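You operate a simulated robot arm through the tools that you are given. There is no shell and no other tool. Be economical: measure what you need, move in short steps, check, and stop when the job is done.

The job below is to be done with a simulated two-armed robot. You get a single attempt, and the scene is never put back.

TASK
Sample the brine, steady the salt meter while you press its key, then fill the tank as the chart says.
Fine: meter on the drip rack, water valve shut after. Where these are worked on the way, their far stop is far enough and under half their travel is too little: water valve.

The check looks at the end state, three seconds after you hand in, the way a careful person would. Anything else that was tipped, shoved, dropped, spilled or broken makes it a failure.

THE ROBOT
Two 7-joint arms with two-finger parallel grippers on one trunk, on a base that drives. Base frame: it is fixed to the floor where the robot stands at the start and does not move with it; the origin is under the middle of the robot, x ahead of it, y to its left, z up. Lengths are in mm, angles in rad, forces in N, time in s.
The left shoulder is at the start at [172, 171, 1097], the right one opposite. With the tool pointing down near the work surface each hand reaches from about 500 to 960 mm from the robot's upright axis, wherever it stands, measured 20 degrees to its own side. Places, roughly: meter key [500, -100, 800]; rinse tank [700, -1100, 400]; top of the drip rack [700, -200, 800]; water valve [700, -600, 800]. Payload 4.4 kg a hand.
The tool frame of a hand sits at the grasp point between the pads (the TCP): z along the fingers, y along the line on which they close. The tips reach 23 mm beyond it. The gripper opens to 94 mm. The fingers are 38 mm wide and 10 mm thick; the gripper's body (54 by 96 mm) begins 39 mm behind the TCP.
Orientation is that of the tool frame in the base frame, as a unit quaternion [x, y, z, w]. With the fingers straight down and closing along the base's y, the tool's x points along the base's -x, its y along +y and its z along -z.

THE INTERFACE
- The arms move only by the tool send_rows. It takes "left_series", "right_series" or both (then of equal length, played together; a hand with none holds still); each is a list of rows, each a list of 6 numbers: the shift along the base's x, y, z in m, then the turn, a rotation vector about the base's x, y, z in rad. In form: [[dx, dy, dz, ax, ay, az], ...]. A call has 1 to 8 rows; each row shifts and turns the commanded pose from where the row before left it. "left_hand" and "right_hand" are, for a hand that has rows, the finger opening in m, from 0 to 0.094, set as the call begins (left out, the last holds). Each row takes 0.2 s and may step no farther than 50 mm and 0.15 rad from the row before; otherwise, or with a gripper value out of range, the whole call is refused. A pose out of reach is approached as far as the arm can. The call stops where the force on the tool passes 60 N (or 10 N more than at its start, if that is more) or the arm is blocked; 0.2 s more then pass. Each finger travels about 72 mm/s and halts on what it meets, pressing with about 22 N; the grip force reading is that of the motor and also rises with nothing between the fingers. The clock runs only during rows and for 0.2 s after the last one: add rows that do not move to give the fingers time. It gives the time, the measured TCP pose, the force on the tool (base axes), the opening and the grip force at its end, in the units of the frame above (readings bear some noise), with the torque about the TCP (base axes, N m) and any sound that the robot's microphone picked up, and new pictures: "views" is both (left out), scene, wrist or none (wrist: the cameras of the hands that moved).
- Cameras (640 x 400 px; columns grow to the right, rows downward): "scene" is now at [285, -45.5, 1226.7]; the picture's right is [-0.64, -0.77, 0.00], its down [-0.53, 0.45, -0.72] and it looks along [0.55, -0.46, -0.70] (base axes); focal length 214 px, centre (320, 200). "left" rides on the left gripper at [86, -16, -74] in its tool frame; the picture's right is [0.18, 0.98, 0.00], its down [-0.58, 0.11, -0.81] and it looks along [-0.79, 0.15, 0.59] (tool axes); focal length 243 px, centre (320, 200). "right" rides on the right gripper at [86, 16, -75] in its tool frame; the picture's right is [-0.18, 0.98, 0.00], its down [-0.58, -0.11, -0.81] and it looks along [-0.79, -0.15, 0.59] (tool axes); focal length 243 px, centre (320, 200). There is no depth. A picture from a camera that has moved, and an enlarged one, comes with that camera's place and axes in the base frame and with its lens. The place of the scene camera against the robot may be out by one fixed shift of up to 25 mm in any direction.
- move_column(by): slides the trunk up (or, below 0, down) by that many mm; the arms and the scene camera ride with it, the base frame stays. It gives what a move gives, with no picture.
- drive_base(legs): drives the robot by 1 to 6 legs, each [ahead, left, turn to the left] in mm, mm and rad, along the robot's own axes; the way and the turn of a leg run together, so that a leg with both is an arc; at most 1500 mm and 3.142 rad a leg. The arms and the cameras ride along, it lands a little off, and it stops where it bumps. It gives what a move gives, and a new picture of the scene camera.
- head_to(pan, tilt): turns the head with the scene camera to pan (to the left, within 1.396 rad either way) and tilt (down, from -0.506 to 1.204), counted from straight ahead of the robot. It gives what a move gives, and a new picture of the scene camera.
- close_up(camera, box): a new picture of the part [left, top, right, bottom] of that camera's present view, enlarged. It takes no simulated time.
- close_job(): hands the job in; it is judged then, once.

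Go step by step. Nothing tells you exact positions but the pictures and the camera data: compare them with the known pose of the tool, close in by small moves and look again before you grip or let go. The budget is 120 turns and 260 pictures, counting those below and the enlarged ones. Unless the task says otherwise, let go and move clear before handing in, and close with one line.

The tools are called after ">>>" by a JSON object that holds its "api" and its "payload". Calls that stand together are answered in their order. send_rows: Moves the arms, as the interface text tells. Its arguments: {"type":"object","properties":{"left_series":{"type":"array","items":{"type":"array","items":{"type":"number"}}},"left_hand":{"type":"number"},"right_series":{"type":"array","items":{"type":"array","items":{"type":"number"}}},"right_hand":{"type":"number"},"views":{"type":"string","enum":["both","scene","wrist","none"]}},"required":[]} The other tools are called the same way: move_column (by) slides the trunk up or down; drive_base (legs) drives the base; head_to (pan, tilt) turns the head that bears the scene camera; close_up (camera, box) takes an enlarged picture of a part of a camera's view; close_job () hands the job in.

At the start:

```text
time: 0.0
left_position: [493.9, -21.2, 1158.2]
left_tcp_rot: [0.0, 1.0, 0.001, -0.001]
left_wrist_force: [0.4, -0.5, 0.3]
left_wrist_torque: [0.0, -0.01, -0.03]
left_opening: 94.1
left_grasp_force: 0.0
right_position: [343.3, -534.7, 1175.8]
right_tcp_rot: [0.0, 1.0, 0.0, 0.0]
right_wrist_force: [0.0, 0.1, -0.7]
right_wrist_torque: [0.02, -0.01, 0.0]
right_opening: 94.0
right_grasp_force: 0.2
trunk travel left (down, up): [-115.0, 274.0]
robot x, y, heading: [-3.5, 0.8, -0.002]
head pan, tilt: [-0.7, 0.771]
```

scene: 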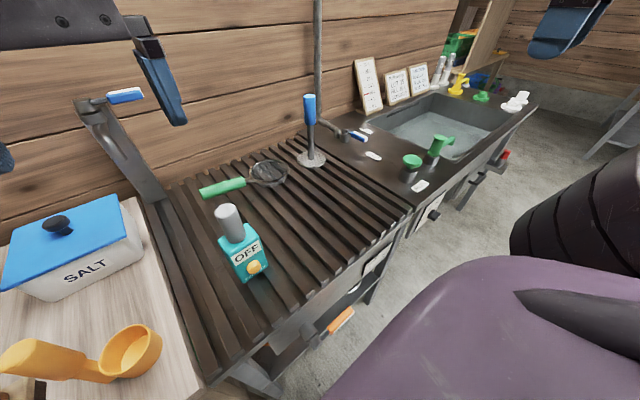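
right: 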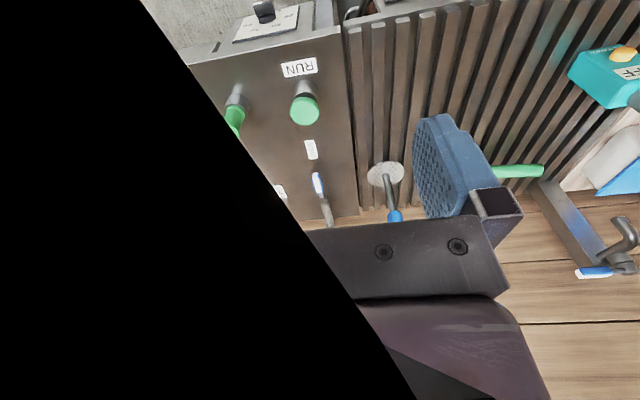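
left: 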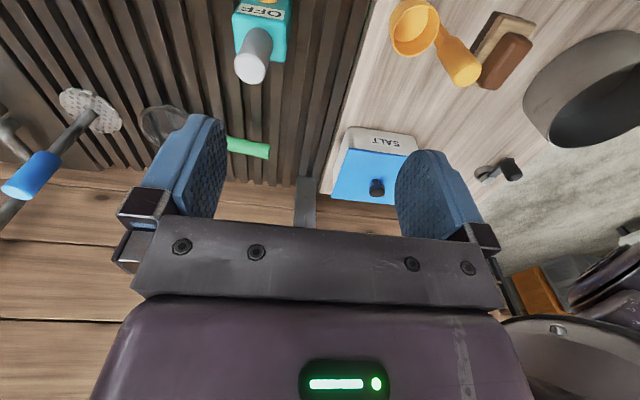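

I see a drip rack with the salt meter (reading OFF), a skimmer, valves with blue handles, and a sink with three instruction cards behind it. First I'll read the cards and labels.

>>> {"api": "close_up", "payload": {"camera": "scene", "box": [340, 40, 460, 120]}}

>>> {"api": "close_up", "payload": {"camera": "scene", "box": [290, 80, 550, 240]}}

>>> {"api": "close_up", "payload": {"camera": "scene", "box": [180, 180, 320, 300]}}

>>> {"api": "head_to", "payload": {"pan": -1.2, "tilt": 0.6}}

```text
5.00 times, centred on (400, 80) of scene
camera zoom: at [285.0, -45.5, 1226.7], right [-0.64, -0.77, 0.0], down [-0.53, 0.45, -0.72], along [0.55, -0.46, -0.7], focal length 1072 px, centre (-80, 800)
```

zoom: 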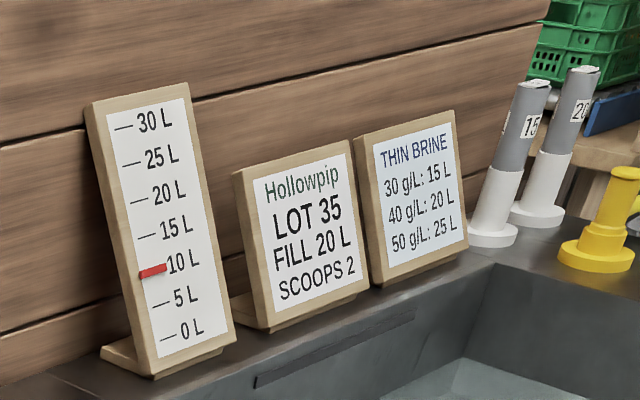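

```text
2.46 times, centred on (420, 160) of scene
camera zoom: at [285.0, -45.5, 1226.7], right [-0.64, -0.77, 0.0], down [-0.53, 0.45, -0.72], along [0.55, -0.46, -0.7], focal length 528 px, centre (74, 298)
```

zoom: 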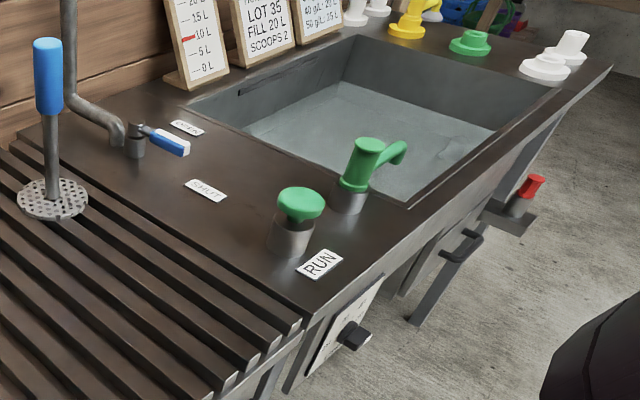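

```text
3.33 times, centred on (250, 240) of scene
camera zoom: at [285.0, -45.5, 1226.7], right [-0.64, -0.77, 0.0], down [-0.53, 0.45, -0.72], along [0.55, -0.46, -0.7], focal length 715 px, centre (553, 67)
```

zoom: 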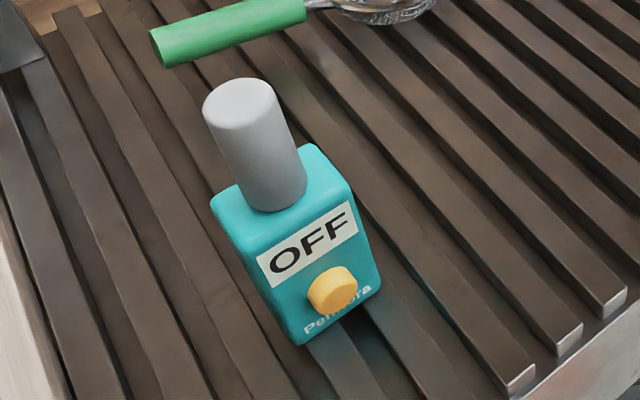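

```text
time: 0.9
left_position: [494.2, -22.6, 1157.3]
left_tcp_rot: [0.0, 1.0, 0.001, 0.0]
left_wrist_force: [0.3, 0.2, 0.0]
left_wrist_torque: [0.0, 0.01, -0.01]
left_opening: 93.9
left_grasp_force: 0.0
right_position: [343.8, -534.0, 1176.1]
right_tcp_rot: [0.0, 1.0, -0.001, 0.0]
right_wrist_force: [0.0, -0.5, -0.8]
right_wrist_torque: [0.03, -0.03, -0.01]
right_opening: 94.2
right_grasp_force: 0.1
trunk travel left (down, up): [-115.0, 274.0]
robot x, y, heading: [-2.9, -0.8, -0.0]
head pan, tilt: [-1.201, 0.6]
camera scene: at [254.4, -75.2, 1241.3], right [-0.93, -0.36, 0.0], down [-0.2, 0.53, -0.82], along [0.3, -0.77, -0.57], focal length 214 px, centre (320, 200)
```

scene: 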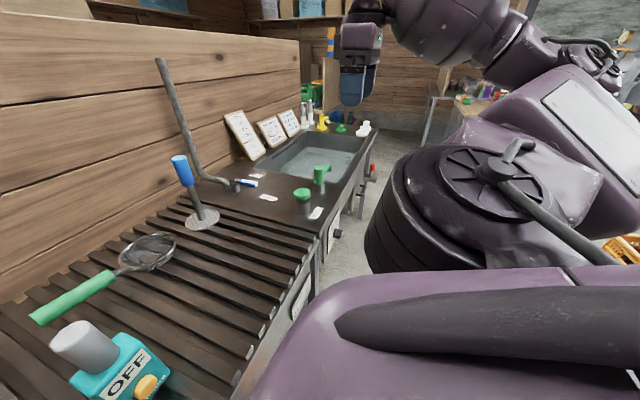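

The chart relates the brine reading to the fill (30→15 L, 40→20 L, 50→25 L), while the lot card says 20 L. I need to see the sink, the other controls and the left side closely before acting.

>>> {"api": "close_up", "payload": {"camera": "scene", "box": [200, 80, 400, 260]}}

>>> {"api": "close_up", "payload": {"camera": "right", "box": [160, 0, 420, 220]}}

>>> {"api": "head_to", "payload": {"pan": 0.1, "tilt": 0.9}}

>>> {"api": "head_to", "payload": {"pan": 1.0, "tilt": 0.6}}

```text
2.22 times, centred on (300, 170) of scene
camera zoom: at [254.4, -75.2, 1241.3], right [-0.93, -0.36, 0.0], down [-0.2, 0.53, -0.82], along [0.3, -0.77, -0.57], focal length 477 px, centre (364, 267)
```

zoom: 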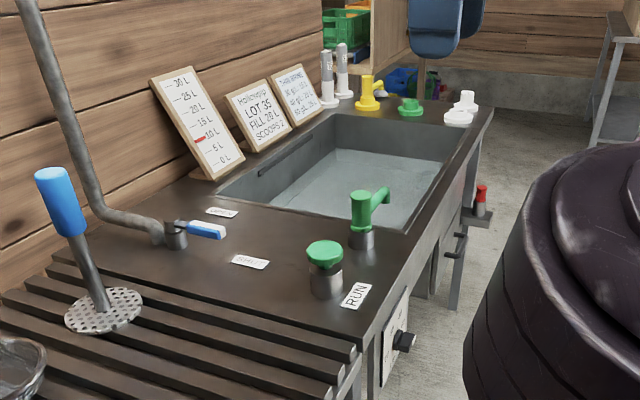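

```text
1.82 times, centred on (290, 110) of right
camera zoom: at [257.4, -518.6, 1250.9], right [0.18, 0.98, 0.0], down [0.58, -0.11, 0.81], along [0.79, -0.15, -0.59], focal length 441 px, centre (374, 364)
```

zoom: 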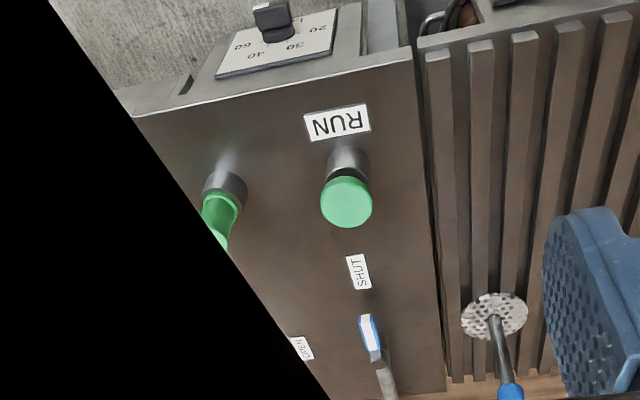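

```text
time: 2.4
left_position: [493.7, -22.4, 1156.8]
left_tcp_rot: [-0.001, 1.0, 0.0, 0.0]
left_wrist_force: [0.2, 1.2, -0.1]
left_wrist_torque: [0.01, 0.0, -0.02]
left_opening: 93.8
left_grasp_force: 0.1
right_position: [343.4, -534.3, 1175.6]
right_tcp_rot: [-0.001, 1.0, 0.0, 0.0]
right_wrist_force: [-0.4, -0.8, -0.5]
right_wrist_torque: [0.01, -0.03, -0.01]
right_opening: 93.8
right_grasp_force: 0.0
trunk travel left (down, up): [-115.0, 274.0]
robot x, y, heading: [3.0, -0.7, -0.002]
head pan, tilt: [0.099, 0.901]
camera scene: at [297.5, 14.6, 1216.6], right [0.1, -1.0, 0.0], down [-0.78, -0.08, -0.62], along [0.62, 0.06, -0.78], focal length 214 px, centre (320, 200)
```

scene: 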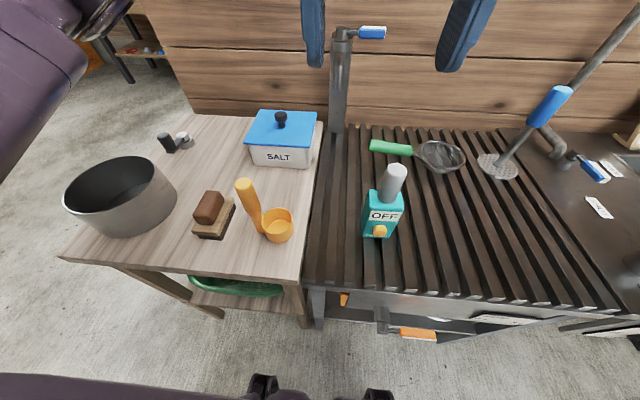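

```text
time: 3.6
left_position: [494.9, -22.3, 1158.1]
left_tcp_rot: [0.0, 1.0, 0.001, 0.001]
left_wrist_force: [1.2, 0.2, -0.5]
left_wrist_torque: [-0.01, 0.01, -0.04]
left_opening: 93.9
left_grasp_force: 0.1
right_position: [343.4, -534.7, 1176.2]
right_tcp_rot: [0.0, 1.0, 0.0, 0.0]
right_wrist_force: [-1.0, 0.3, -0.6]
right_wrist_torque: [0.0, 0.0, 0.01]
right_opening: 94.1
right_grasp_force: 0.1
trunk travel left (down, up): [-115.0, 274.0]
robot x, y, heading: [2.8, -0.7, -0.002]
head pan, tilt: [1.0, 0.6]
camera scene: at [270.1, 81.5, 1241.3], right [0.84, -0.54, 0.0], down [-0.31, -0.48, -0.82], along [0.45, 0.69, -0.57], focal length 214 px, centre (320, 200)
```

scene: 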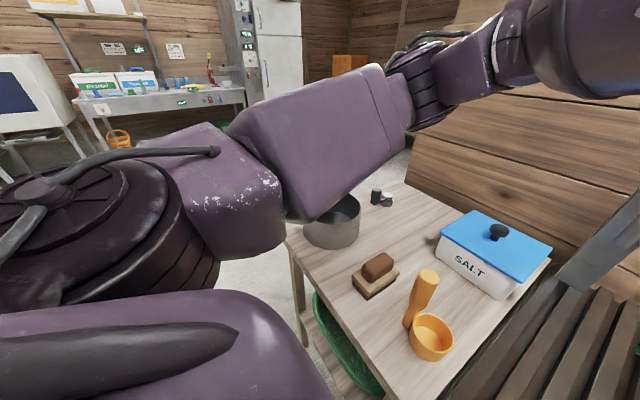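

The brine seems to be the liquid in the rinse tank, and the meter has a grey handle on top. I'll drive right along the bench for a look into the tank.

>>> {"api": "head_to", "payload": {"pan": -0.5, "tilt": 0.8}}

>>> {"api": "drive_base", "payload": {"legs": [[0, -700, 0]]}}

```text
time: 5.2
left_position: [495.0, -21.6, 1158.2]
left_tcp_rot: [0.0, 1.0, 0.0, 0.0]
left_wrist_force: [0.7, 1.0, -0.7]
left_wrist_torque: [0.01, -0.01, 0.0]
left_opening: 94.1
left_grasp_force: 0.1
right_position: [343.7, -533.5, 1175.9]
right_tcp_rot: [0.0, 1.0, 0.0, 0.0]
right_wrist_force: [-0.9, 0.1, -1.2]
right_wrist_torque: [-0.01, 0.02, 0.01]
right_opening: 93.8
right_grasp_force: 0.1
trunk travel left (down, up): [-115.0, 274.0]
robot x, y, heading: [2.3, -1.5, 0.001]
head pan, tilt: [-0.499, 0.799]
camera scene: at [293.2, -31.4, 1224.5], right [-0.48, -0.88, 0.0], down [-0.63, 0.34, -0.7], along [0.61, -0.33, -0.72], focal length 214 px, centre (320, 200)
```

scene: 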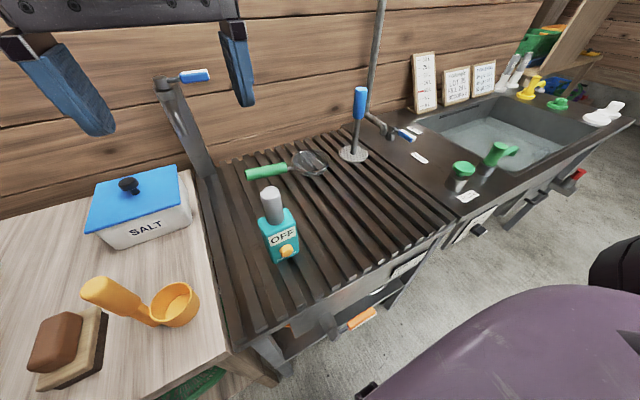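

```text
time: 11.7
left_position: [488.2, -721.5, 1156.7]
left_tcp_rot: [0.008, 1.0, 0.0, 0.0]
left_wrist_force: [-0.3, 0.1, -0.1]
left_wrist_torque: [0.04, 0.01, -0.01]
left_opening: 94.0
left_grasp_force: 0.1
right_position: [330.9, -1232.8, 1175.9]
right_tcp_rot: [0.007, 1.0, 0.0, 0.0]
right_wrist_force: [0.4, 0.0, -0.5]
right_wrist_torque: [0.0, -0.01, 0.02]
right_opening: 94.0
right_grasp_force: 0.0
trunk travel left (down, up): [-115.0, 274.0]
robot x, y, heading: [-4.2, -692.0, -0.013]
head pan, tilt: [-0.499, 0.799]
camera scene: at [287.5, -728.2, 1224.5], right [-0.49, -0.87, 0.0], down [-0.62, 0.35, -0.7], along [0.61, -0.34, -0.72], focal length 214 px, centre (320, 200)
```

scene: 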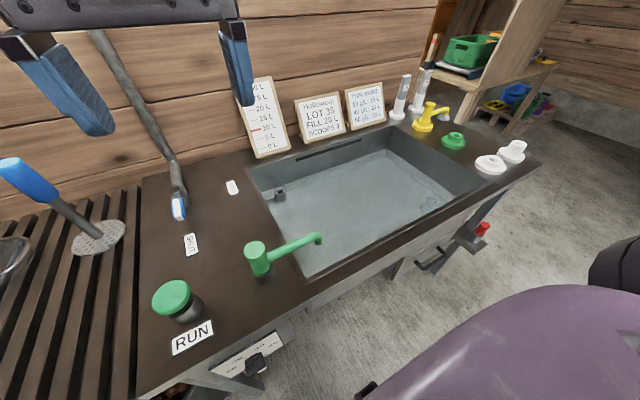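

>>> {"api": "close_up", "payload": {"camera": "scene", "box": [220, 70, 460, 290]}}

>>> {"api": "close_up", "payload": {"camera": "scene", "box": [370, 60, 550, 290]}}

>>> {"api": "close_up", "payload": {"camera": "left", "box": [0, 0, 640, 400]}}

>>> {"api": "close_up", "payload": {"camera": "right", "box": [0, 0, 640, 400]}}

>>> {"api": "head_to", "payload": {"pan": -0.4, "tilt": 1.15}}

```text
1.82 times, centred on (340, 180) of scene
camera zoom: at [287.5, -728.2, 1224.5], right [-0.49, -0.87, 0.0], down [-0.62, 0.35, -0.7], along [0.61, -0.34, -0.72], focal length 390 px, centre (284, 236)
```

zoom: 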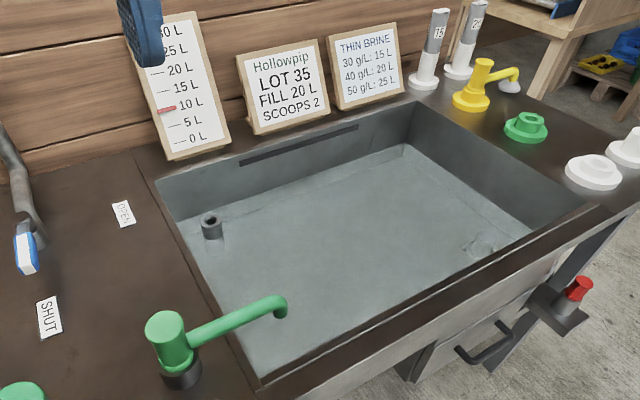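

```text
1.74 times, centred on (460, 175) of scene
camera zoom: at [287.5, -728.2, 1224.5], right [-0.49, -0.87, 0.0], down [-0.62, 0.35, -0.7], along [0.61, -0.34, -0.72], focal length 373 px, centre (76, 244)
```

zoom: 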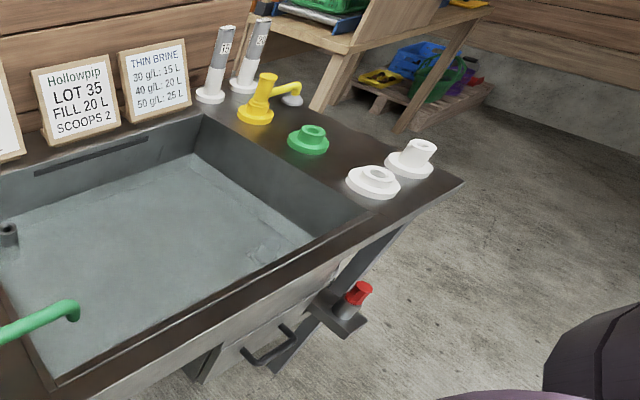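

```text
1.00 times, centred on (320, 200) of left (not enlarged: the box is as wide or as high as the picture)
camera zoom: at [402.3, -736.7, 1232.6], right [-0.17, 0.99, 0.0], down [0.58, 0.1, 0.81], along [0.8, 0.14, -0.59], focal length 243 px, centre (320, 200)
```

zoom: 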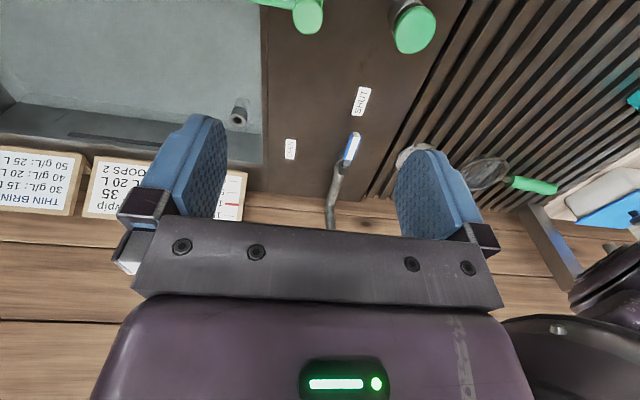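

```text
1.00 times, centred on (320, 200) of right (not enlarged: the box is as wide or as high as the picture)
camera zoom: at [244.6, -1214.9, 1250.8], right [0.2, 0.98, 0.0], down [0.58, -0.12, 0.81], along [0.79, -0.16, -0.59], focal length 243 px, centre (320, 200)
```

zoom: 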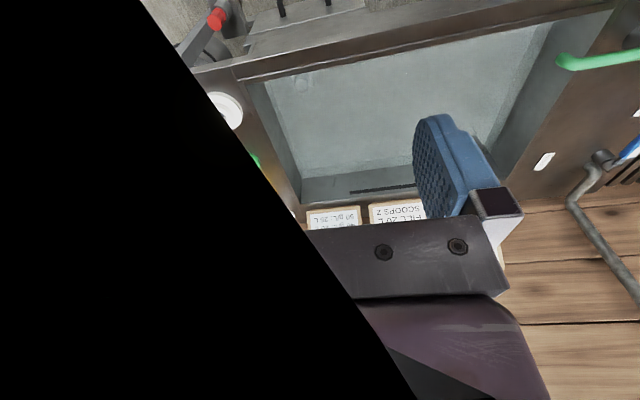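

```text
time: 12.5
left_position: [489.8, -721.4, 1157.2]
left_tcp_rot: [0.007, 1.0, 0.0, 0.0]
left_wrist_force: [-0.8, 0.3, 0.4]
left_wrist_torque: [-0.02, 0.0, 0.01]
left_opening: 94.0
left_grasp_force: 0.0
right_position: [331.0, -1232.8, 1177.0]
right_tcp_rot: [0.007, 1.0, -0.001, -0.001]
right_wrist_force: [-0.9, -0.2, -1.0]
right_wrist_torque: [-0.01, 0.02, 0.0]
right_opening: 93.9
right_grasp_force: 0.1
trunk travel left (down, up): [-115.0, 274.0]
robot x, y, heading: [-4.7, -694.8, -0.011]
head pan, tilt: [-0.4, 1.15]
camera scene: at [271.8, -712.4, 1199.7], right [-0.4, -0.92, 0.0], down [-0.84, 0.37, -0.41], along [0.37, -0.16, -0.91], focal length 214 px, centre (320, 200)
```

scene: 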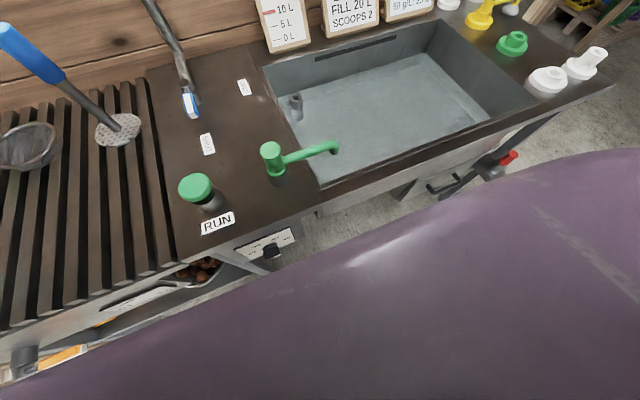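

The tank holds shallow liquid with a stub fitting at its left rear, and there are two labelled standpipes. I'll enlarge these to understand them.

>>> {"api": "head_to", "payload": {"pan": -0.6, "tilt": 0.7}}

>>> {"api": "close_up", "payload": {"camera": "scene", "box": [320, 40, 480, 140]}}

>>> {"api": "close_up", "payload": {"camera": "scene", "box": [220, 90, 380, 220]}}

>>> {"api": "close_up", "payload": {"camera": "scene", "box": [380, 100, 540, 260]}}

>>> {"api": "close_up", "payload": {"camera": "left", "box": [0, 0, 440, 210]}}

```text
time: 13.4
left_position: [488.4, -722.1, 1157.4]
left_tcp_rot: [0.006, 1.0, 0.0, 0.0]
left_wrist_force: [-0.6, 0.2, 0.6]
left_wrist_torque: [0.0, 0.01, 0.0]
left_opening: 94.2
left_grasp_force: 0.1
right_position: [330.5, -1232.9, 1176.6]
right_tcp_rot: [0.008, 1.0, 0.0, 0.0]
right_wrist_force: [-0.2, 0.2, 0.0]
right_wrist_torque: [-0.01, 0.0, -0.01]
right_opening: 93.8
right_grasp_force: 0.0
trunk travel left (down, up): [-115.0, 274.0]
robot x, y, heading: [-4.0, -692.2, -0.015]
head pan, tilt: [-0.6, 0.7]
camera scene: at [286.6, -737.4, 1232.7], right [-0.58, -0.82, 0.0], down [-0.53, 0.37, -0.76], along [0.62, -0.44, -0.64], focal length 214 px, centre (320, 200)
```

scene: 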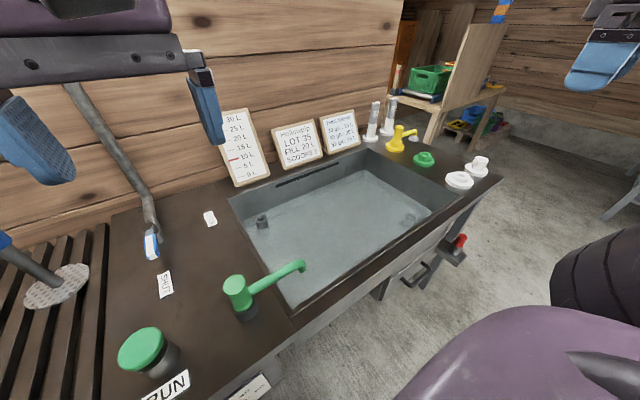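

```text
4.00 times, centred on (400, 90) of scene
camera zoom: at [286.6, -737.4, 1232.7], right [-0.58, -0.82, 0.0], down [-0.53, 0.37, -0.76], along [0.62, -0.44, -0.64], focal length 858 px, centre (0, 640)
```

zoom: 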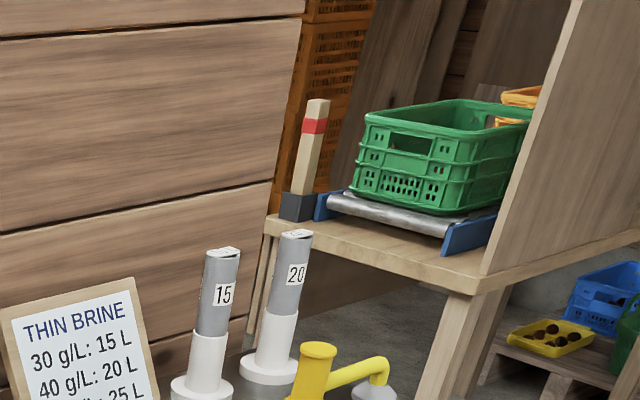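

```text
3.08 times, centred on (300, 155) of scene
camera zoom: at [286.6, -737.4, 1232.7], right [-0.58, -0.82, 0.0], down [-0.53, 0.37, -0.76], along [0.62, -0.44, -0.64], focal length 660 px, centre (382, 338)
```

zoom: 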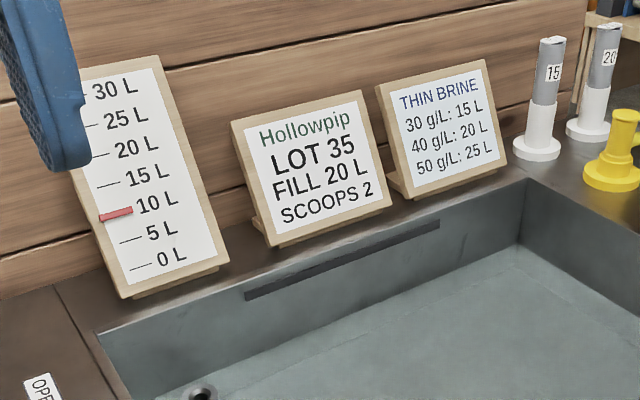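

```text
2.50 times, centred on (460, 180) of scene
camera zoom: at [286.6, -737.4, 1232.7], right [-0.58, -0.82, 0.0], down [-0.53, 0.37, -0.76], along [0.62, -0.44, -0.64], focal length 536 px, centre (-30, 250)
```

zoom: 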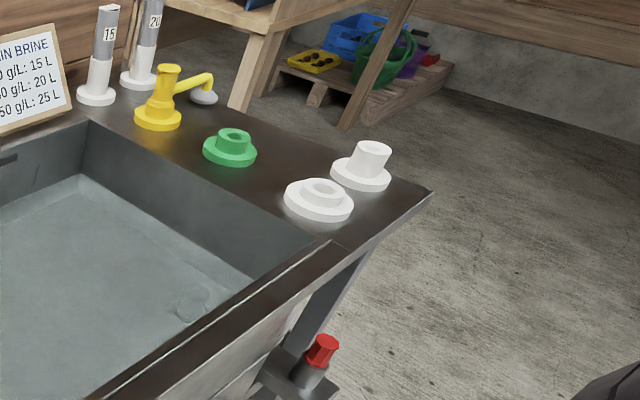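

```text
1.45 times, centred on (220, 105) of left
camera zoom: at [402.3, -736.6, 1232.6], right [-0.17, 0.99, 0.0], down [0.58, 0.1, 0.81], along [0.8, 0.14, -0.59], focal length 353 px, centre (466, 338)
```

zoom: 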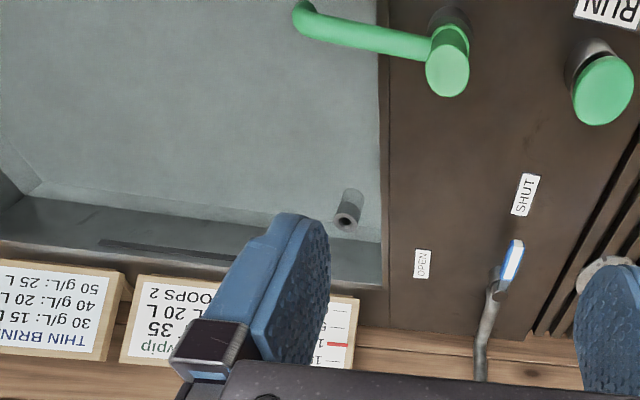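

Deck is about z 810, the meter stands near [520, -85] on the rack. I'll drive back to the meter, a little away from the bench, so both arms can work there.

>>> {"api": "drive_base", "payload": {"legs": [[-120, 0, 0.012], [0, 760, 0]]}}

>>> {"api": "send_rows", "payload": {"left_series": [[0, 0.045, 0, 0, 0, 0], [0, 0.045, 0, 0, 0, 0], [0, 0.045, 0, 0, 0, 0], [0, 0.045, 0, 0, 0, 0], [0, 0.04, 0, 0, 0, 0]], "right_series": [[0.03, 0.045, 0, 0, 0, 0], [0.03, 0.045, 0, 0, 0, 0], [0.03, 0.045, 0, 0, 0, 0], [0.03, 0.045, 0, 0, 0, 0], [0.03, 0.045, 0, 0, 0, 0]], "views": "none"}}

>>> {"api": "head_to", "payload": {"pan": -0.25, "tilt": 0.75}}

```text
time: 21.3
left_position: [374.2, 40.2, 1157.3]
left_tcp_rot: [0.002, 1.0, 0.0, 0.0]
left_wrist_force: [0.1, -0.7, 0.7]
left_wrist_torque: [0.02, -0.03, -0.02]
left_opening: 94.2
left_grasp_force: 0.0
right_position: [220.8, -471.4, 1176.2]
right_tcp_rot: [0.002, 1.0, 0.001, 0.0]
right_wrist_force: [-0.2, 0.3, 0.1]
right_wrist_torque: [0.0, -0.01, -0.01]
right_opening: 94.0
right_grasp_force: 0.0
trunk travel left (down, up): [-115.0, 274.0]
robot x, y, heading: [-120.4, 65.4, -0.005]
head pan, tilt: [-0.6, 0.7]
camera scene: at [171.9, 22.4, 1232.8], right [-0.57, -0.82, 0.0], down [-0.53, 0.37, -0.77], along [0.63, -0.44, -0.64], focal length 214 px, centre (320, 200)
```

scene: 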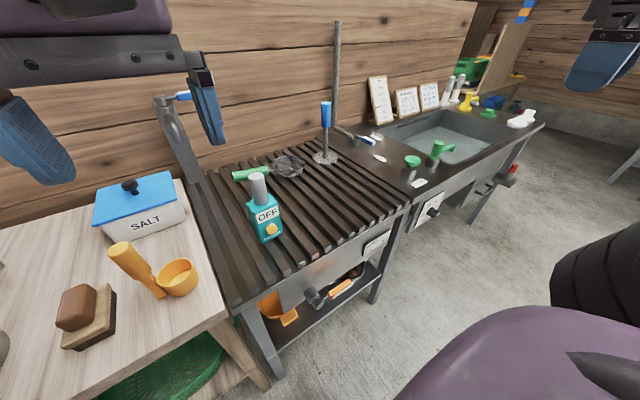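

```text
refused: row 1 steps farther than a row can; nothing moved
```

```text
time: 22.2
left_position: [373.1, 40.3, 1156.8]
left_tcp_rot: [0.003, 1.0, -0.001, 0.0]
left_wrist_force: [0.2, 0.6, 1.1]
left_wrist_torque: [0.01, -0.02, 0.0]
left_opening: 94.0
left_grasp_force: 0.1
right_position: [220.0, -471.8, 1176.5]
right_tcp_rot: [0.002, 1.0, -0.001, 0.001]
right_wrist_force: [-0.1, -0.3, 0.4]
right_wrist_torque: [-0.04, -0.01, -0.01]
right_opening: 94.3
right_grasp_force: 0.0
trunk travel left (down, up): [-115.0, 274.0]
robot x, y, heading: [-122.5, 63.6, -0.008]
head pan, tilt: [-0.25, 0.75]
camera scene: at [182.2, 49.7, 1228.5], right [-0.25, -0.97, 0.0], down [-0.66, 0.17, -0.73], along [0.71, -0.19, -0.68], focal length 214 px, centre (320, 200)
```

scene: 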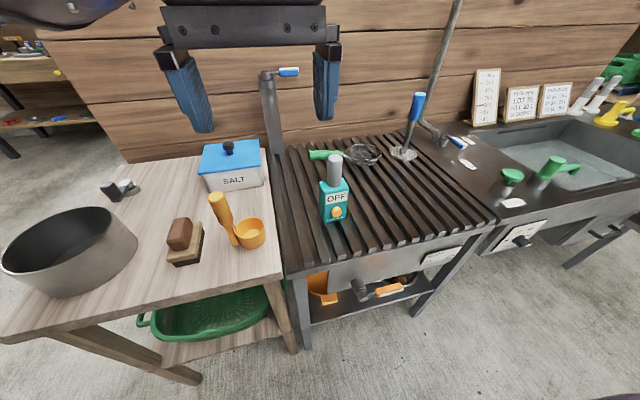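

Triangulated: handle top about [557, -80, 979], key about [515, -81, 861]. I'll move the left arm aside and the right hand over the meter.

>>> {"api": "send_rows", "payload": {"left_series": [[0, 0.025, 0, 0, 0, 0], [0, 0.025, 0, 0, 0, 0], [0, 0.025, 0, 0, 0, 0], [0, 0.025, 0, 0, 0, 0], [0, 0.025, 0, 0, 0, 0], [0, 0.025, 0, 0, 0, 0], [0, 0.025, 0, 0, 0, 0], [0, 0.025, 0, 0, 0, 0]], "right_series": [[0.0306, 0.0356, 0, 0, 0, 0], [0.0306, 0.0356, 0, 0, 0, 0], [0.0306, 0.0356, 0, 0, 0, 0], [0.0306, 0.0356, 0, 0, 0, 0], [0.0306, 0.0356, 0, 0, 0, 0], [0.0306, 0.0356, 0, 0, 0, 0], [0.0306, 0.0356, 0, 0, 0, 0], [0.0306, 0.0356, 0, 0, 0, 0]], "views": "none"}}

>>> {"api": "send_rows", "payload": {"right_series": [[0.0306, 0.0356, 0, 0, 0, 0], [0.0306, 0.0356, 0, 0, 0, 0], [0.0306, 0.0356, 0, 0, 0, 0], [0, 0, -0.04, 0, 0, 0]]}}

```text
time: 24.0
left_position: [374.5, 242.8, 1155.7]
left_tcp_rot: [0.003, 1.0, 0.0, 0.0]
left_wrist_force: [-0.2, 0.4, -0.2]
left_wrist_torque: [-0.05, 0.03, -0.02]
left_opening: 94.1
left_grasp_force: 0.1
right_position: [468.6, -184.7, 1179.6]
right_tcp_rot: [0.003, 1.0, -0.001, 0.0]
right_wrist_force: [0.0, 0.9, -0.3]
right_wrist_torque: [0.0, 0.04, -0.02]
right_opening: 93.9
right_grasp_force: 0.1
trunk travel left (down, up): [-115.0, 274.0]
robot x, y, heading: [-119.7, 66.8, -0.002]
head pan, tilt: [-0.25, 0.75]
```

```text
time: 25.0
left_position: [375.3, 238.9, 1154.4]
left_tcp_rot: [0.004, 1.0, 0.001, 0.0]
left_wrist_force: [0.9, -0.2, -0.4]
left_wrist_torque: [0.01, 0.02, -0.01]
left_opening: 94.0
left_grasp_force: 0.1
right_position: [556.6, -84.7, 1140.1]
right_tcp_rot: [0.004, 1.0, 0.0, -0.001]
right_wrist_force: [0.6, -0.3, -0.6]
right_wrist_torque: [0.02, 0.01, -0.01]
right_opening: 94.1
right_grasp_force: 0.0
trunk travel left (down, up): [-115.0, 274.0]
robot x, y, heading: [-119.2, 63.3, -0.009]
head pan, tilt: [-0.25, 0.75]
camera scene: at [183.6, 48.4, 1227.8], right [-0.25, -0.97, 0.0], down [-0.66, 0.17, -0.73], along [0.71, -0.18, -0.68], focal length 214 px, centre (320, 200)
camera right: at [470.4, -67.3, 1213.5], right [0.19, 0.98, 0.0], down [0.58, -0.11, 0.8], along [0.79, -0.15, -0.59], focal length 243 px, centre (320, 200)
```

scene: 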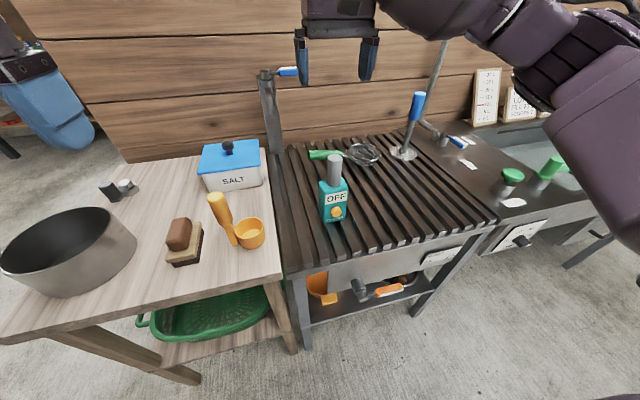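
right: 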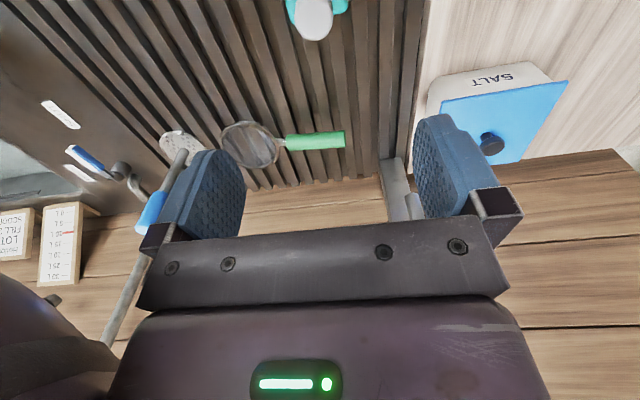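

The wrist camera puts the handle nearer x 540, y -85. I'll descend partway and look again.

>>> {"api": "send_rows", "payload": {"right_series": [[-0.01, 0, -0.04, 0, 0, 0], [0, 0, -0.04, 0, 0, 0], [0, 0, -0.02, 0, 0, 0]], "views": "wrist"}}

>>> {"api": "close_up", "payload": {"camera": "scene", "box": [280, 20, 400, 240]}}

```text
time: 25.8
left_position: [373.8, 241.4, 1156.7]
left_tcp_rot: [0.003, 1.0, 0.0, 0.0]
left_wrist_force: [1.2, 0.5, 0.4]
left_wrist_torque: [0.01, 0.03, -0.01]
left_opening: 94.1
left_grasp_force: 0.1
right_position: [546.8, -80.7, 1036.5]
right_tcp_rot: [0.004, 1.0, 0.0, 0.0]
right_wrist_force: [-0.6, -0.7, -0.2]
right_wrist_torque: [0.0, 0.01, -0.02]
right_opening: 93.8
right_grasp_force: 0.0
trunk travel left (down, up): [-115.0, 274.0]
robot x, y, heading: [-119.9, 65.4, -0.004]
head pan, tilt: [-0.25, 0.75]
camera right: at [460.3, -64.8, 1111.8], right [0.19, 0.98, 0.0], down [0.58, -0.11, 0.81], along [0.79, -0.15, -0.59], focal length 243 px, centre (320, 200)
```

right: 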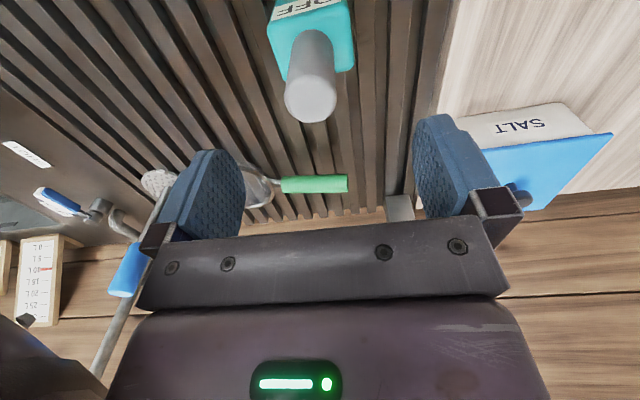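

```text
1.82 times, centred on (340, 130) of scene
camera zoom: at [182.3, 49.7, 1228.5], right [-0.25, -0.97, 0.0], down [-0.66, 0.17, -0.73], along [0.71, -0.18, -0.68], focal length 390 px, centre (284, 327)
```

zoom: 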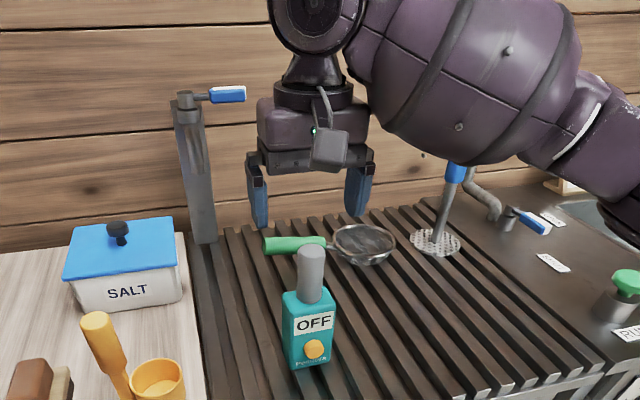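

Handle top is at about [541, -86, 975] by the wrist camera (scene camera reads about +16 mm in x). I'll descend onto the handle, then close.

>>> {"api": "send_rows", "payload": {"right_series": [[-0.006, -0.005, -0.03, 0, 0, 0], [0, 0, -0.03, 0, 0, 0], [0, 0, -0.025, 0, 0, 0]]}}

>>> {"api": "close_up", "payload": {"camera": "scene", "box": [280, 100, 400, 240]}}

```text
time: 26.6
left_position: [374.1, 240.5, 1156.0]
left_tcp_rot: [0.003, 1.0, 0.0, 0.001]
left_wrist_force: [-1.0, 0.3, 0.5]
left_wrist_torque: [-0.01, 0.01, 0.02]
left_opening: 94.2
left_grasp_force: 0.0
right_position: [543.7, -86.5, 953.3]
right_tcp_rot: [0.004, 1.0, 0.0, -0.001]
right_wrist_force: [-0.5, -0.7, -0.2]
right_wrist_torque: [0.02, 0.03, 0.0]
right_opening: 94.2
right_grasp_force: 0.1
trunk travel left (down, up): [-115.0, 274.0]
robot x, y, heading: [-120.9, 64.5, -0.005]
head pan, tilt: [-0.25, 0.75]
camera scene: at [182.7, 49.6, 1228.3], right [-0.25, -0.97, 0.0], down [-0.66, 0.17, -0.73], along [0.71, -0.18, -0.68], focal length 214 px, centre (320, 200)
camera right: at [456.2, -69.4, 1026.6], right [0.19, 0.98, 0.0], down [0.58, -0.11, 0.81], along [0.79, -0.15, -0.59], focal length 243 px, centre (320, 200)
```

scene: 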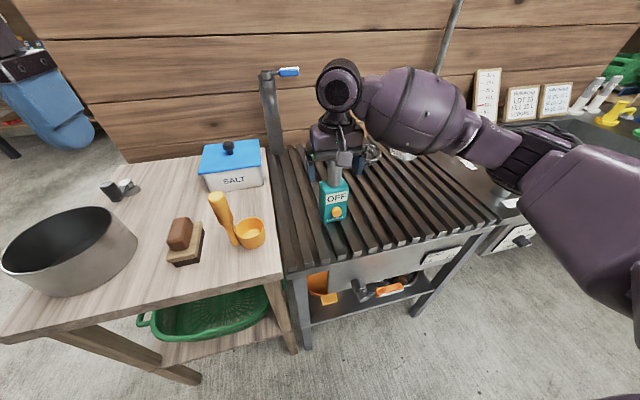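
right: 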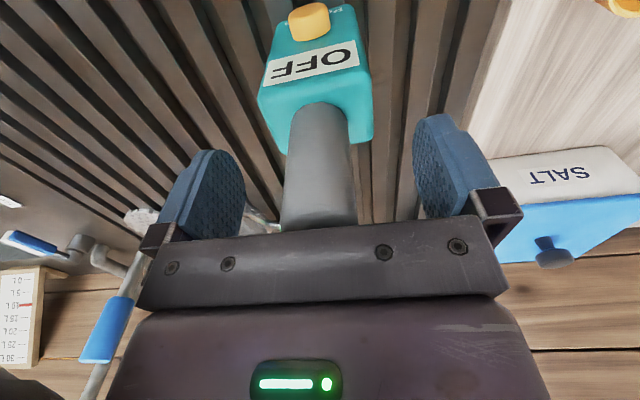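

```text
2.86 times, centred on (340, 170) of scene
camera zoom: at [182.7, 49.6, 1228.3], right [-0.25, -0.97, 0.0], down [-0.66, 0.17, -0.73], along [0.71, -0.18, -0.68], focal length 613 px, centre (263, 286)
```

zoom: 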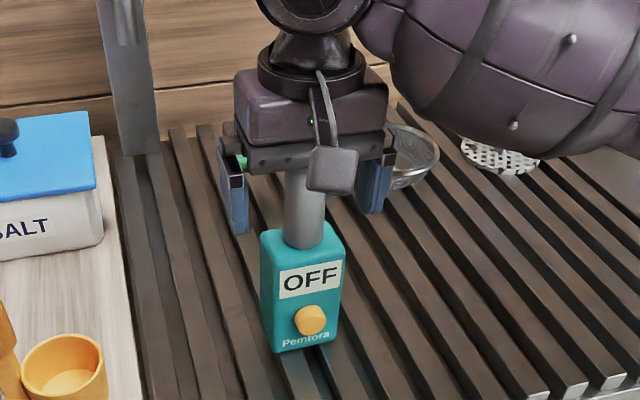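

The handle is centred between the pads. Closing and lifting slightly.

>>> {"api": "send_rows", "payload": {"right_series": [[0, 0, 0, 0, 0, 0], [0, 0, 0, 0, 0, 0], [0, 0, 0, 0, 0, 0], [0, 0, 0, 0, 0, 0]], "right_hand": 0.02, "views": "none"}}

>>> {"api": "send_rows", "payload": {"right_series": [[0, 0, 0.02, 0, 0, 0], [0, 0, 0.03, 0, 0, 0], [0, 0, 0.04, 0, 0, 0]]}}

```text
time: 27.6
left_position: [374.3, 241.1, 1156.1]
left_tcp_rot: [0.002, 1.0, 0.001, 0.0]
left_wrist_force: [1.0, 0.2, 1.0]
left_wrist_torque: [-0.04, -0.01, -0.02]
left_opening: 94.1
left_grasp_force: 0.2
right_position: [542.2, -84.6, 952.1]
right_tcp_rot: [0.003, 1.0, 0.0, -0.001]
right_wrist_force: [-0.6, 0.0, -0.4]
right_wrist_torque: [0.05, -0.06, -0.02]
right_opening: 31.4
right_grasp_force: 21.7
trunk travel left (down, up): [-115.0, 274.0]
robot x, y, heading: [-122.6, 64.7, -0.002]
head pan, tilt: [-0.25, 0.75]
```

```text
time: 28.4
left_position: [372.6, 241.7, 1156.3]
left_tcp_rot: [0.002, 1.0, 0.0, 0.001]
left_wrist_force: [-0.1, 0.4, 0.8]
left_wrist_torque: [-0.02, -0.04, -0.01]
left_opening: 93.9
left_grasp_force: 0.0
right_position: [538.2, -83.6, 1043.8]
right_tcp_rot: [0.003, 1.0, -0.001, 0.0]
right_wrist_force: [-0.6, -0.3, -0.9]
right_wrist_torque: [-0.01, -0.01, -0.01]
right_opening: 31.5
right_grasp_force: 21.7
trunk travel left (down, up): [-115.0, 274.0]
robot x, y, heading: [-120.3, 65.8, -0.006]
head pan, tilt: [-0.25, 0.75]
camera scene: at [181.0, 50.0, 1229.1], right [-0.25, -0.97, 0.0], down [-0.66, 0.17, -0.73], along [0.71, -0.18, -0.68], focal length 214 px, centre (320, 200)
camera right: at [452.0, -66.9, 1118.5], right [0.19, 0.98, 0.0], down [0.58, -0.11, 0.81], along [0.79, -0.15, -0.59], focal length 243 px, centre (320, 200)
```

scene: 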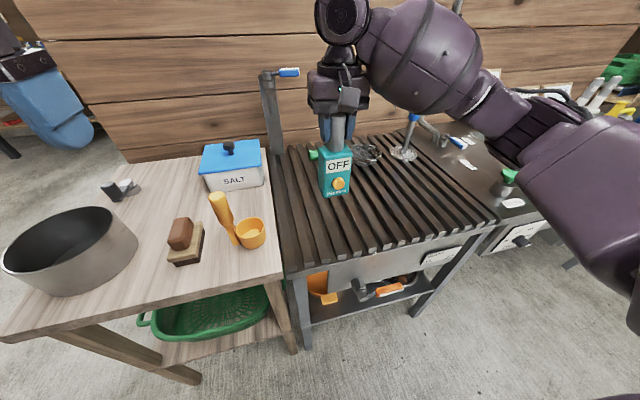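
right: 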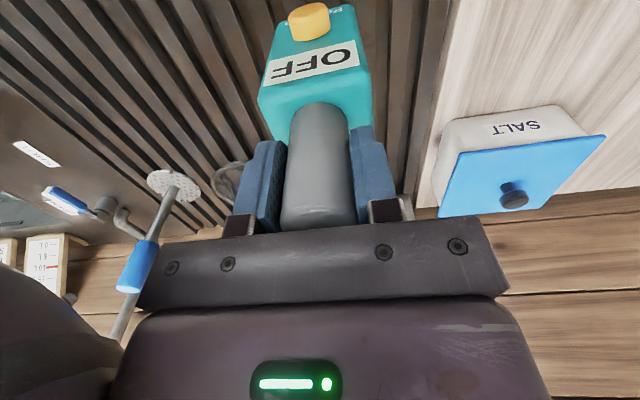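

Lifted. I'll raise it higher, pull it in a little and drive to the tank.

>>> {"api": "send_rows", "payload": {"right_series": [[-0.01, 0, 0.04, 0, 0, 0], [-0.01, 0, 0.04, 0, 0, 0], [-0.02, 0, 0.04, 0, 0, 0]], "views": "none"}}

>>> {"api": "drive_base", "payload": {"legs": [[0, -915, 0.004]]}}

>>> {"api": "head_to", "payload": {"pan": -0.35, "tilt": 0.75}}

```text
time: 29.2
left_position: [371.7, 240.2, 1157.6]
left_tcp_rot: [0.002, 1.0, 0.001, 0.002]
left_wrist_force: [-0.3, 0.5, -0.4]
left_wrist_torque: [-0.01, -0.02, -0.01]
left_opening: 94.1
left_grasp_force: 0.0
right_position: [498.2, -83.5, 1163.9]
right_tcp_rot: [0.003, 1.0, 0.0, 0.001]
right_wrist_force: [-0.6, -0.8, -1.0]
right_wrist_torque: [-0.01, -0.04, -0.02]
right_opening: 31.1
right_grasp_force: 22.1
trunk travel left (down, up): [-115.0, 274.0]
robot x, y, heading: [-121.1, 64.4, -0.008]
head pan, tilt: [-0.25, 0.75]
```

```text
time: 37.5
left_position: [372.7, -661.1, 1156.1]
left_tcp_rot: [-0.006, 1.0, 0.0, 0.0]
left_wrist_force: [-0.6, 0.0, 0.6]
left_wrist_torque: [0.02, 0.03, -0.02]
left_opening: 94.0
left_grasp_force: 0.0
right_position: [506.5, -983.7, 1162.4]
right_tcp_rot: [-0.008, 1.0, 0.0, 0.0]
right_wrist_force: [0.3, -0.2, -1.1]
right_wrist_torque: [-0.02, -0.02, -0.03]
right_opening: 31.0
right_grasp_force: 22.2
trunk travel left (down, up): [-115.0, 274.0]
robot x, y, heading: [-118.5, -844.9, 0.015]
head pan, tilt: [-0.25, 0.75]
camera scene: at [186.2, -855.8, 1228.5], right [-0.23, -0.97, 0.0], down [-0.66, 0.16, -0.73], along [0.71, -0.17, -0.68], focal length 214 px, centre (320, 200)
```

scene: 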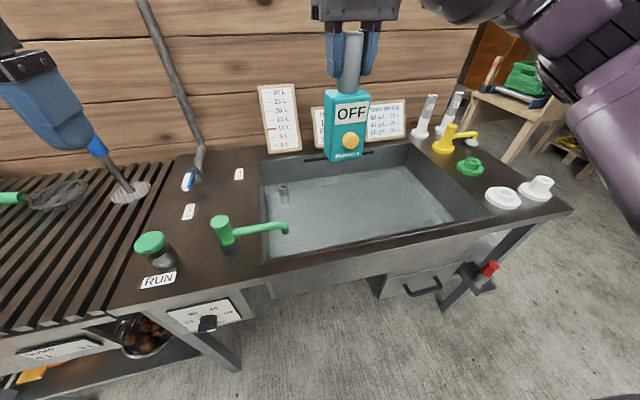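

```text
time: 38.2
left_position: [372.7, -661.1, 1156.1]
left_tcp_rot: [-0.007, 1.0, 0.0, 0.0]
left_wrist_force: [0.2, 0.8, 0.7]
left_wrist_torque: [0.02, 0.0, 0.0]
left_opening: 94.0
left_grasp_force: 0.1
right_position: [506.1, -983.3, 1161.0]
right_tcp_rot: [-0.007, 1.0, -0.001, 0.0]
right_wrist_force: [-0.2, -0.2, -1.8]
right_wrist_torque: [0.0, -0.03, 0.03]
right_opening: 31.4
right_grasp_force: 22.0
trunk travel left (down, up): [-115.0, 274.0]
robot x, y, heading: [-114.5, -845.5, 0.013]
head pan, tilt: [-0.351, 0.75]
camera scene: at [183.8, -863.7, 1228.5], right [-0.33, -0.94, 0.0], down [-0.64, 0.23, -0.73], along [0.69, -0.24, -0.68], focal length 214 px, centre (320, 200)
```

scene: 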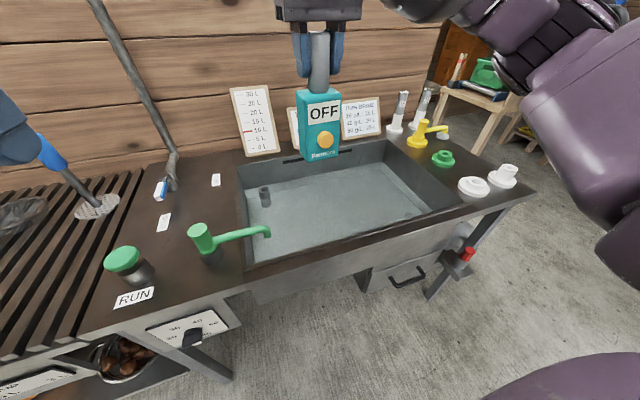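

The tank spans about x 445–860, y −800 to −1380, with the water surface near z 680. I'll move the meter over the tank and lower it in stages.

>>> {"api": "send_rows", "payload": {"right_series": [[0.036, -0.03, 0, 0, 0, 0], [0.036, -0.03, 0, 0, 0, 0], [0.036, -0.03, 0, 0, 0, 0], [0.02, -0.02, -0.03, 0, 0, 0], [0, 0, -0.045, 0, 0, 0], [0, 0, -0.045, 0, 0, 0], [0, 0, -0.045, 0, 0, 0], [0, 0, -0.045, 0, 0, 0]], "views": "scene"}}

>>> {"api": "send_rows", "payload": {"right_series": [[0, 0, -0.04, 0, 0, 0], [0, 0, -0.04, 0, 0, 0]]}}

```text
time: 40.0
left_position: [374.5, -660.7, 1154.8]
left_tcp_rot: [-0.007, 1.0, -0.001, -0.001]
left_wrist_force: [0.2, 0.0, 0.1]
left_wrist_torque: [0.06, 0.02, 0.01]
left_opening: 94.0
left_grasp_force: 0.0
right_position: [632.7, -1091.8, 949.8]
right_tcp_rot: [-0.007, 1.0, -0.001, -0.001]
right_wrist_force: [0.0, 0.0, -2.1]
right_wrist_torque: [0.0, -0.03, 0.0]
right_opening: 31.2
right_grasp_force: 22.2
trunk travel left (down, up): [-115.0, 274.0]
robot x, y, heading: [-121.3, -845.5, 0.011]
head pan, tilt: [-0.351, 0.75]
camera scene: at [184.8, -864.1, 1228.0], right [-0.33, -0.94, 0.0], down [-0.64, 0.23, -0.73], along [0.69, -0.24, -0.68], focal length 214 px, centre (320, 200)
```

scene: 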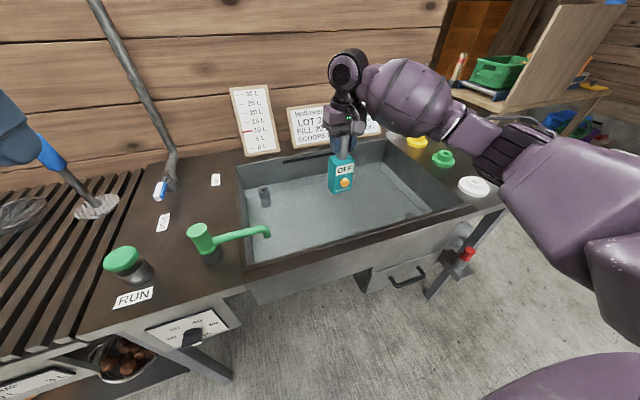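

```text
time: 40.6
left_position: [374.6, -661.5, 1155.2]
left_tcp_rot: [-0.007, 1.0, 0.0, 0.0]
left_wrist_force: [-0.9, 0.0, 0.8]
left_wrist_torque: [0.03, -0.03, 0.05]
left_opening: 94.0
left_grasp_force: 0.0
right_position: [634.6, -1096.3, 871.1]
right_tcp_rot: [-0.006, 1.0, 0.001, 0.0]
right_wrist_force: [0.4, -0.5, -1.6]
right_wrist_torque: [0.0, -0.02, 0.0]
right_opening: 31.0
right_grasp_force: 22.1
trunk travel left (down, up): [-115.0, 274.0]
robot x, y, heading: [-115.7, -845.8, 0.01]
head pan, tilt: [-0.351, 0.75]
camera scene: at [184.3, -863.9, 1228.2], right [-0.33, -0.94, 0.0], down [-0.64, 0.23, -0.73], along [0.69, -0.24, -0.68], focal length 214 px, centre (320, 200)
camera right: at [547.6, -1080.4, 944.8], right [0.17, 0.99, 0.0], down [0.58, -0.1, 0.81], along [0.79, -0.14, -0.59], focal length 243 px, centre (320, 200)
```

scene: 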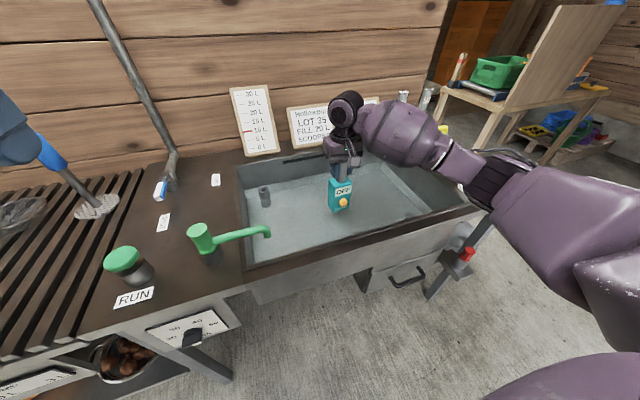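
right: 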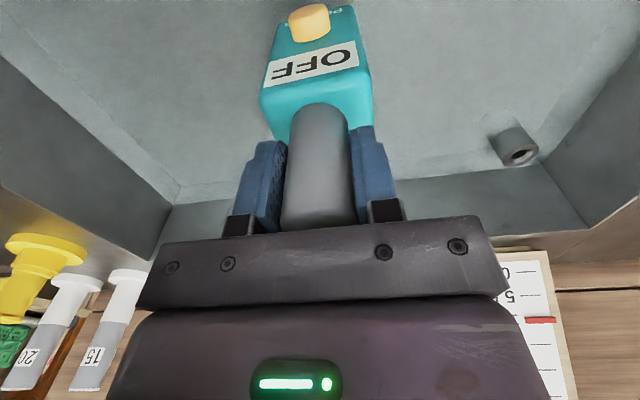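

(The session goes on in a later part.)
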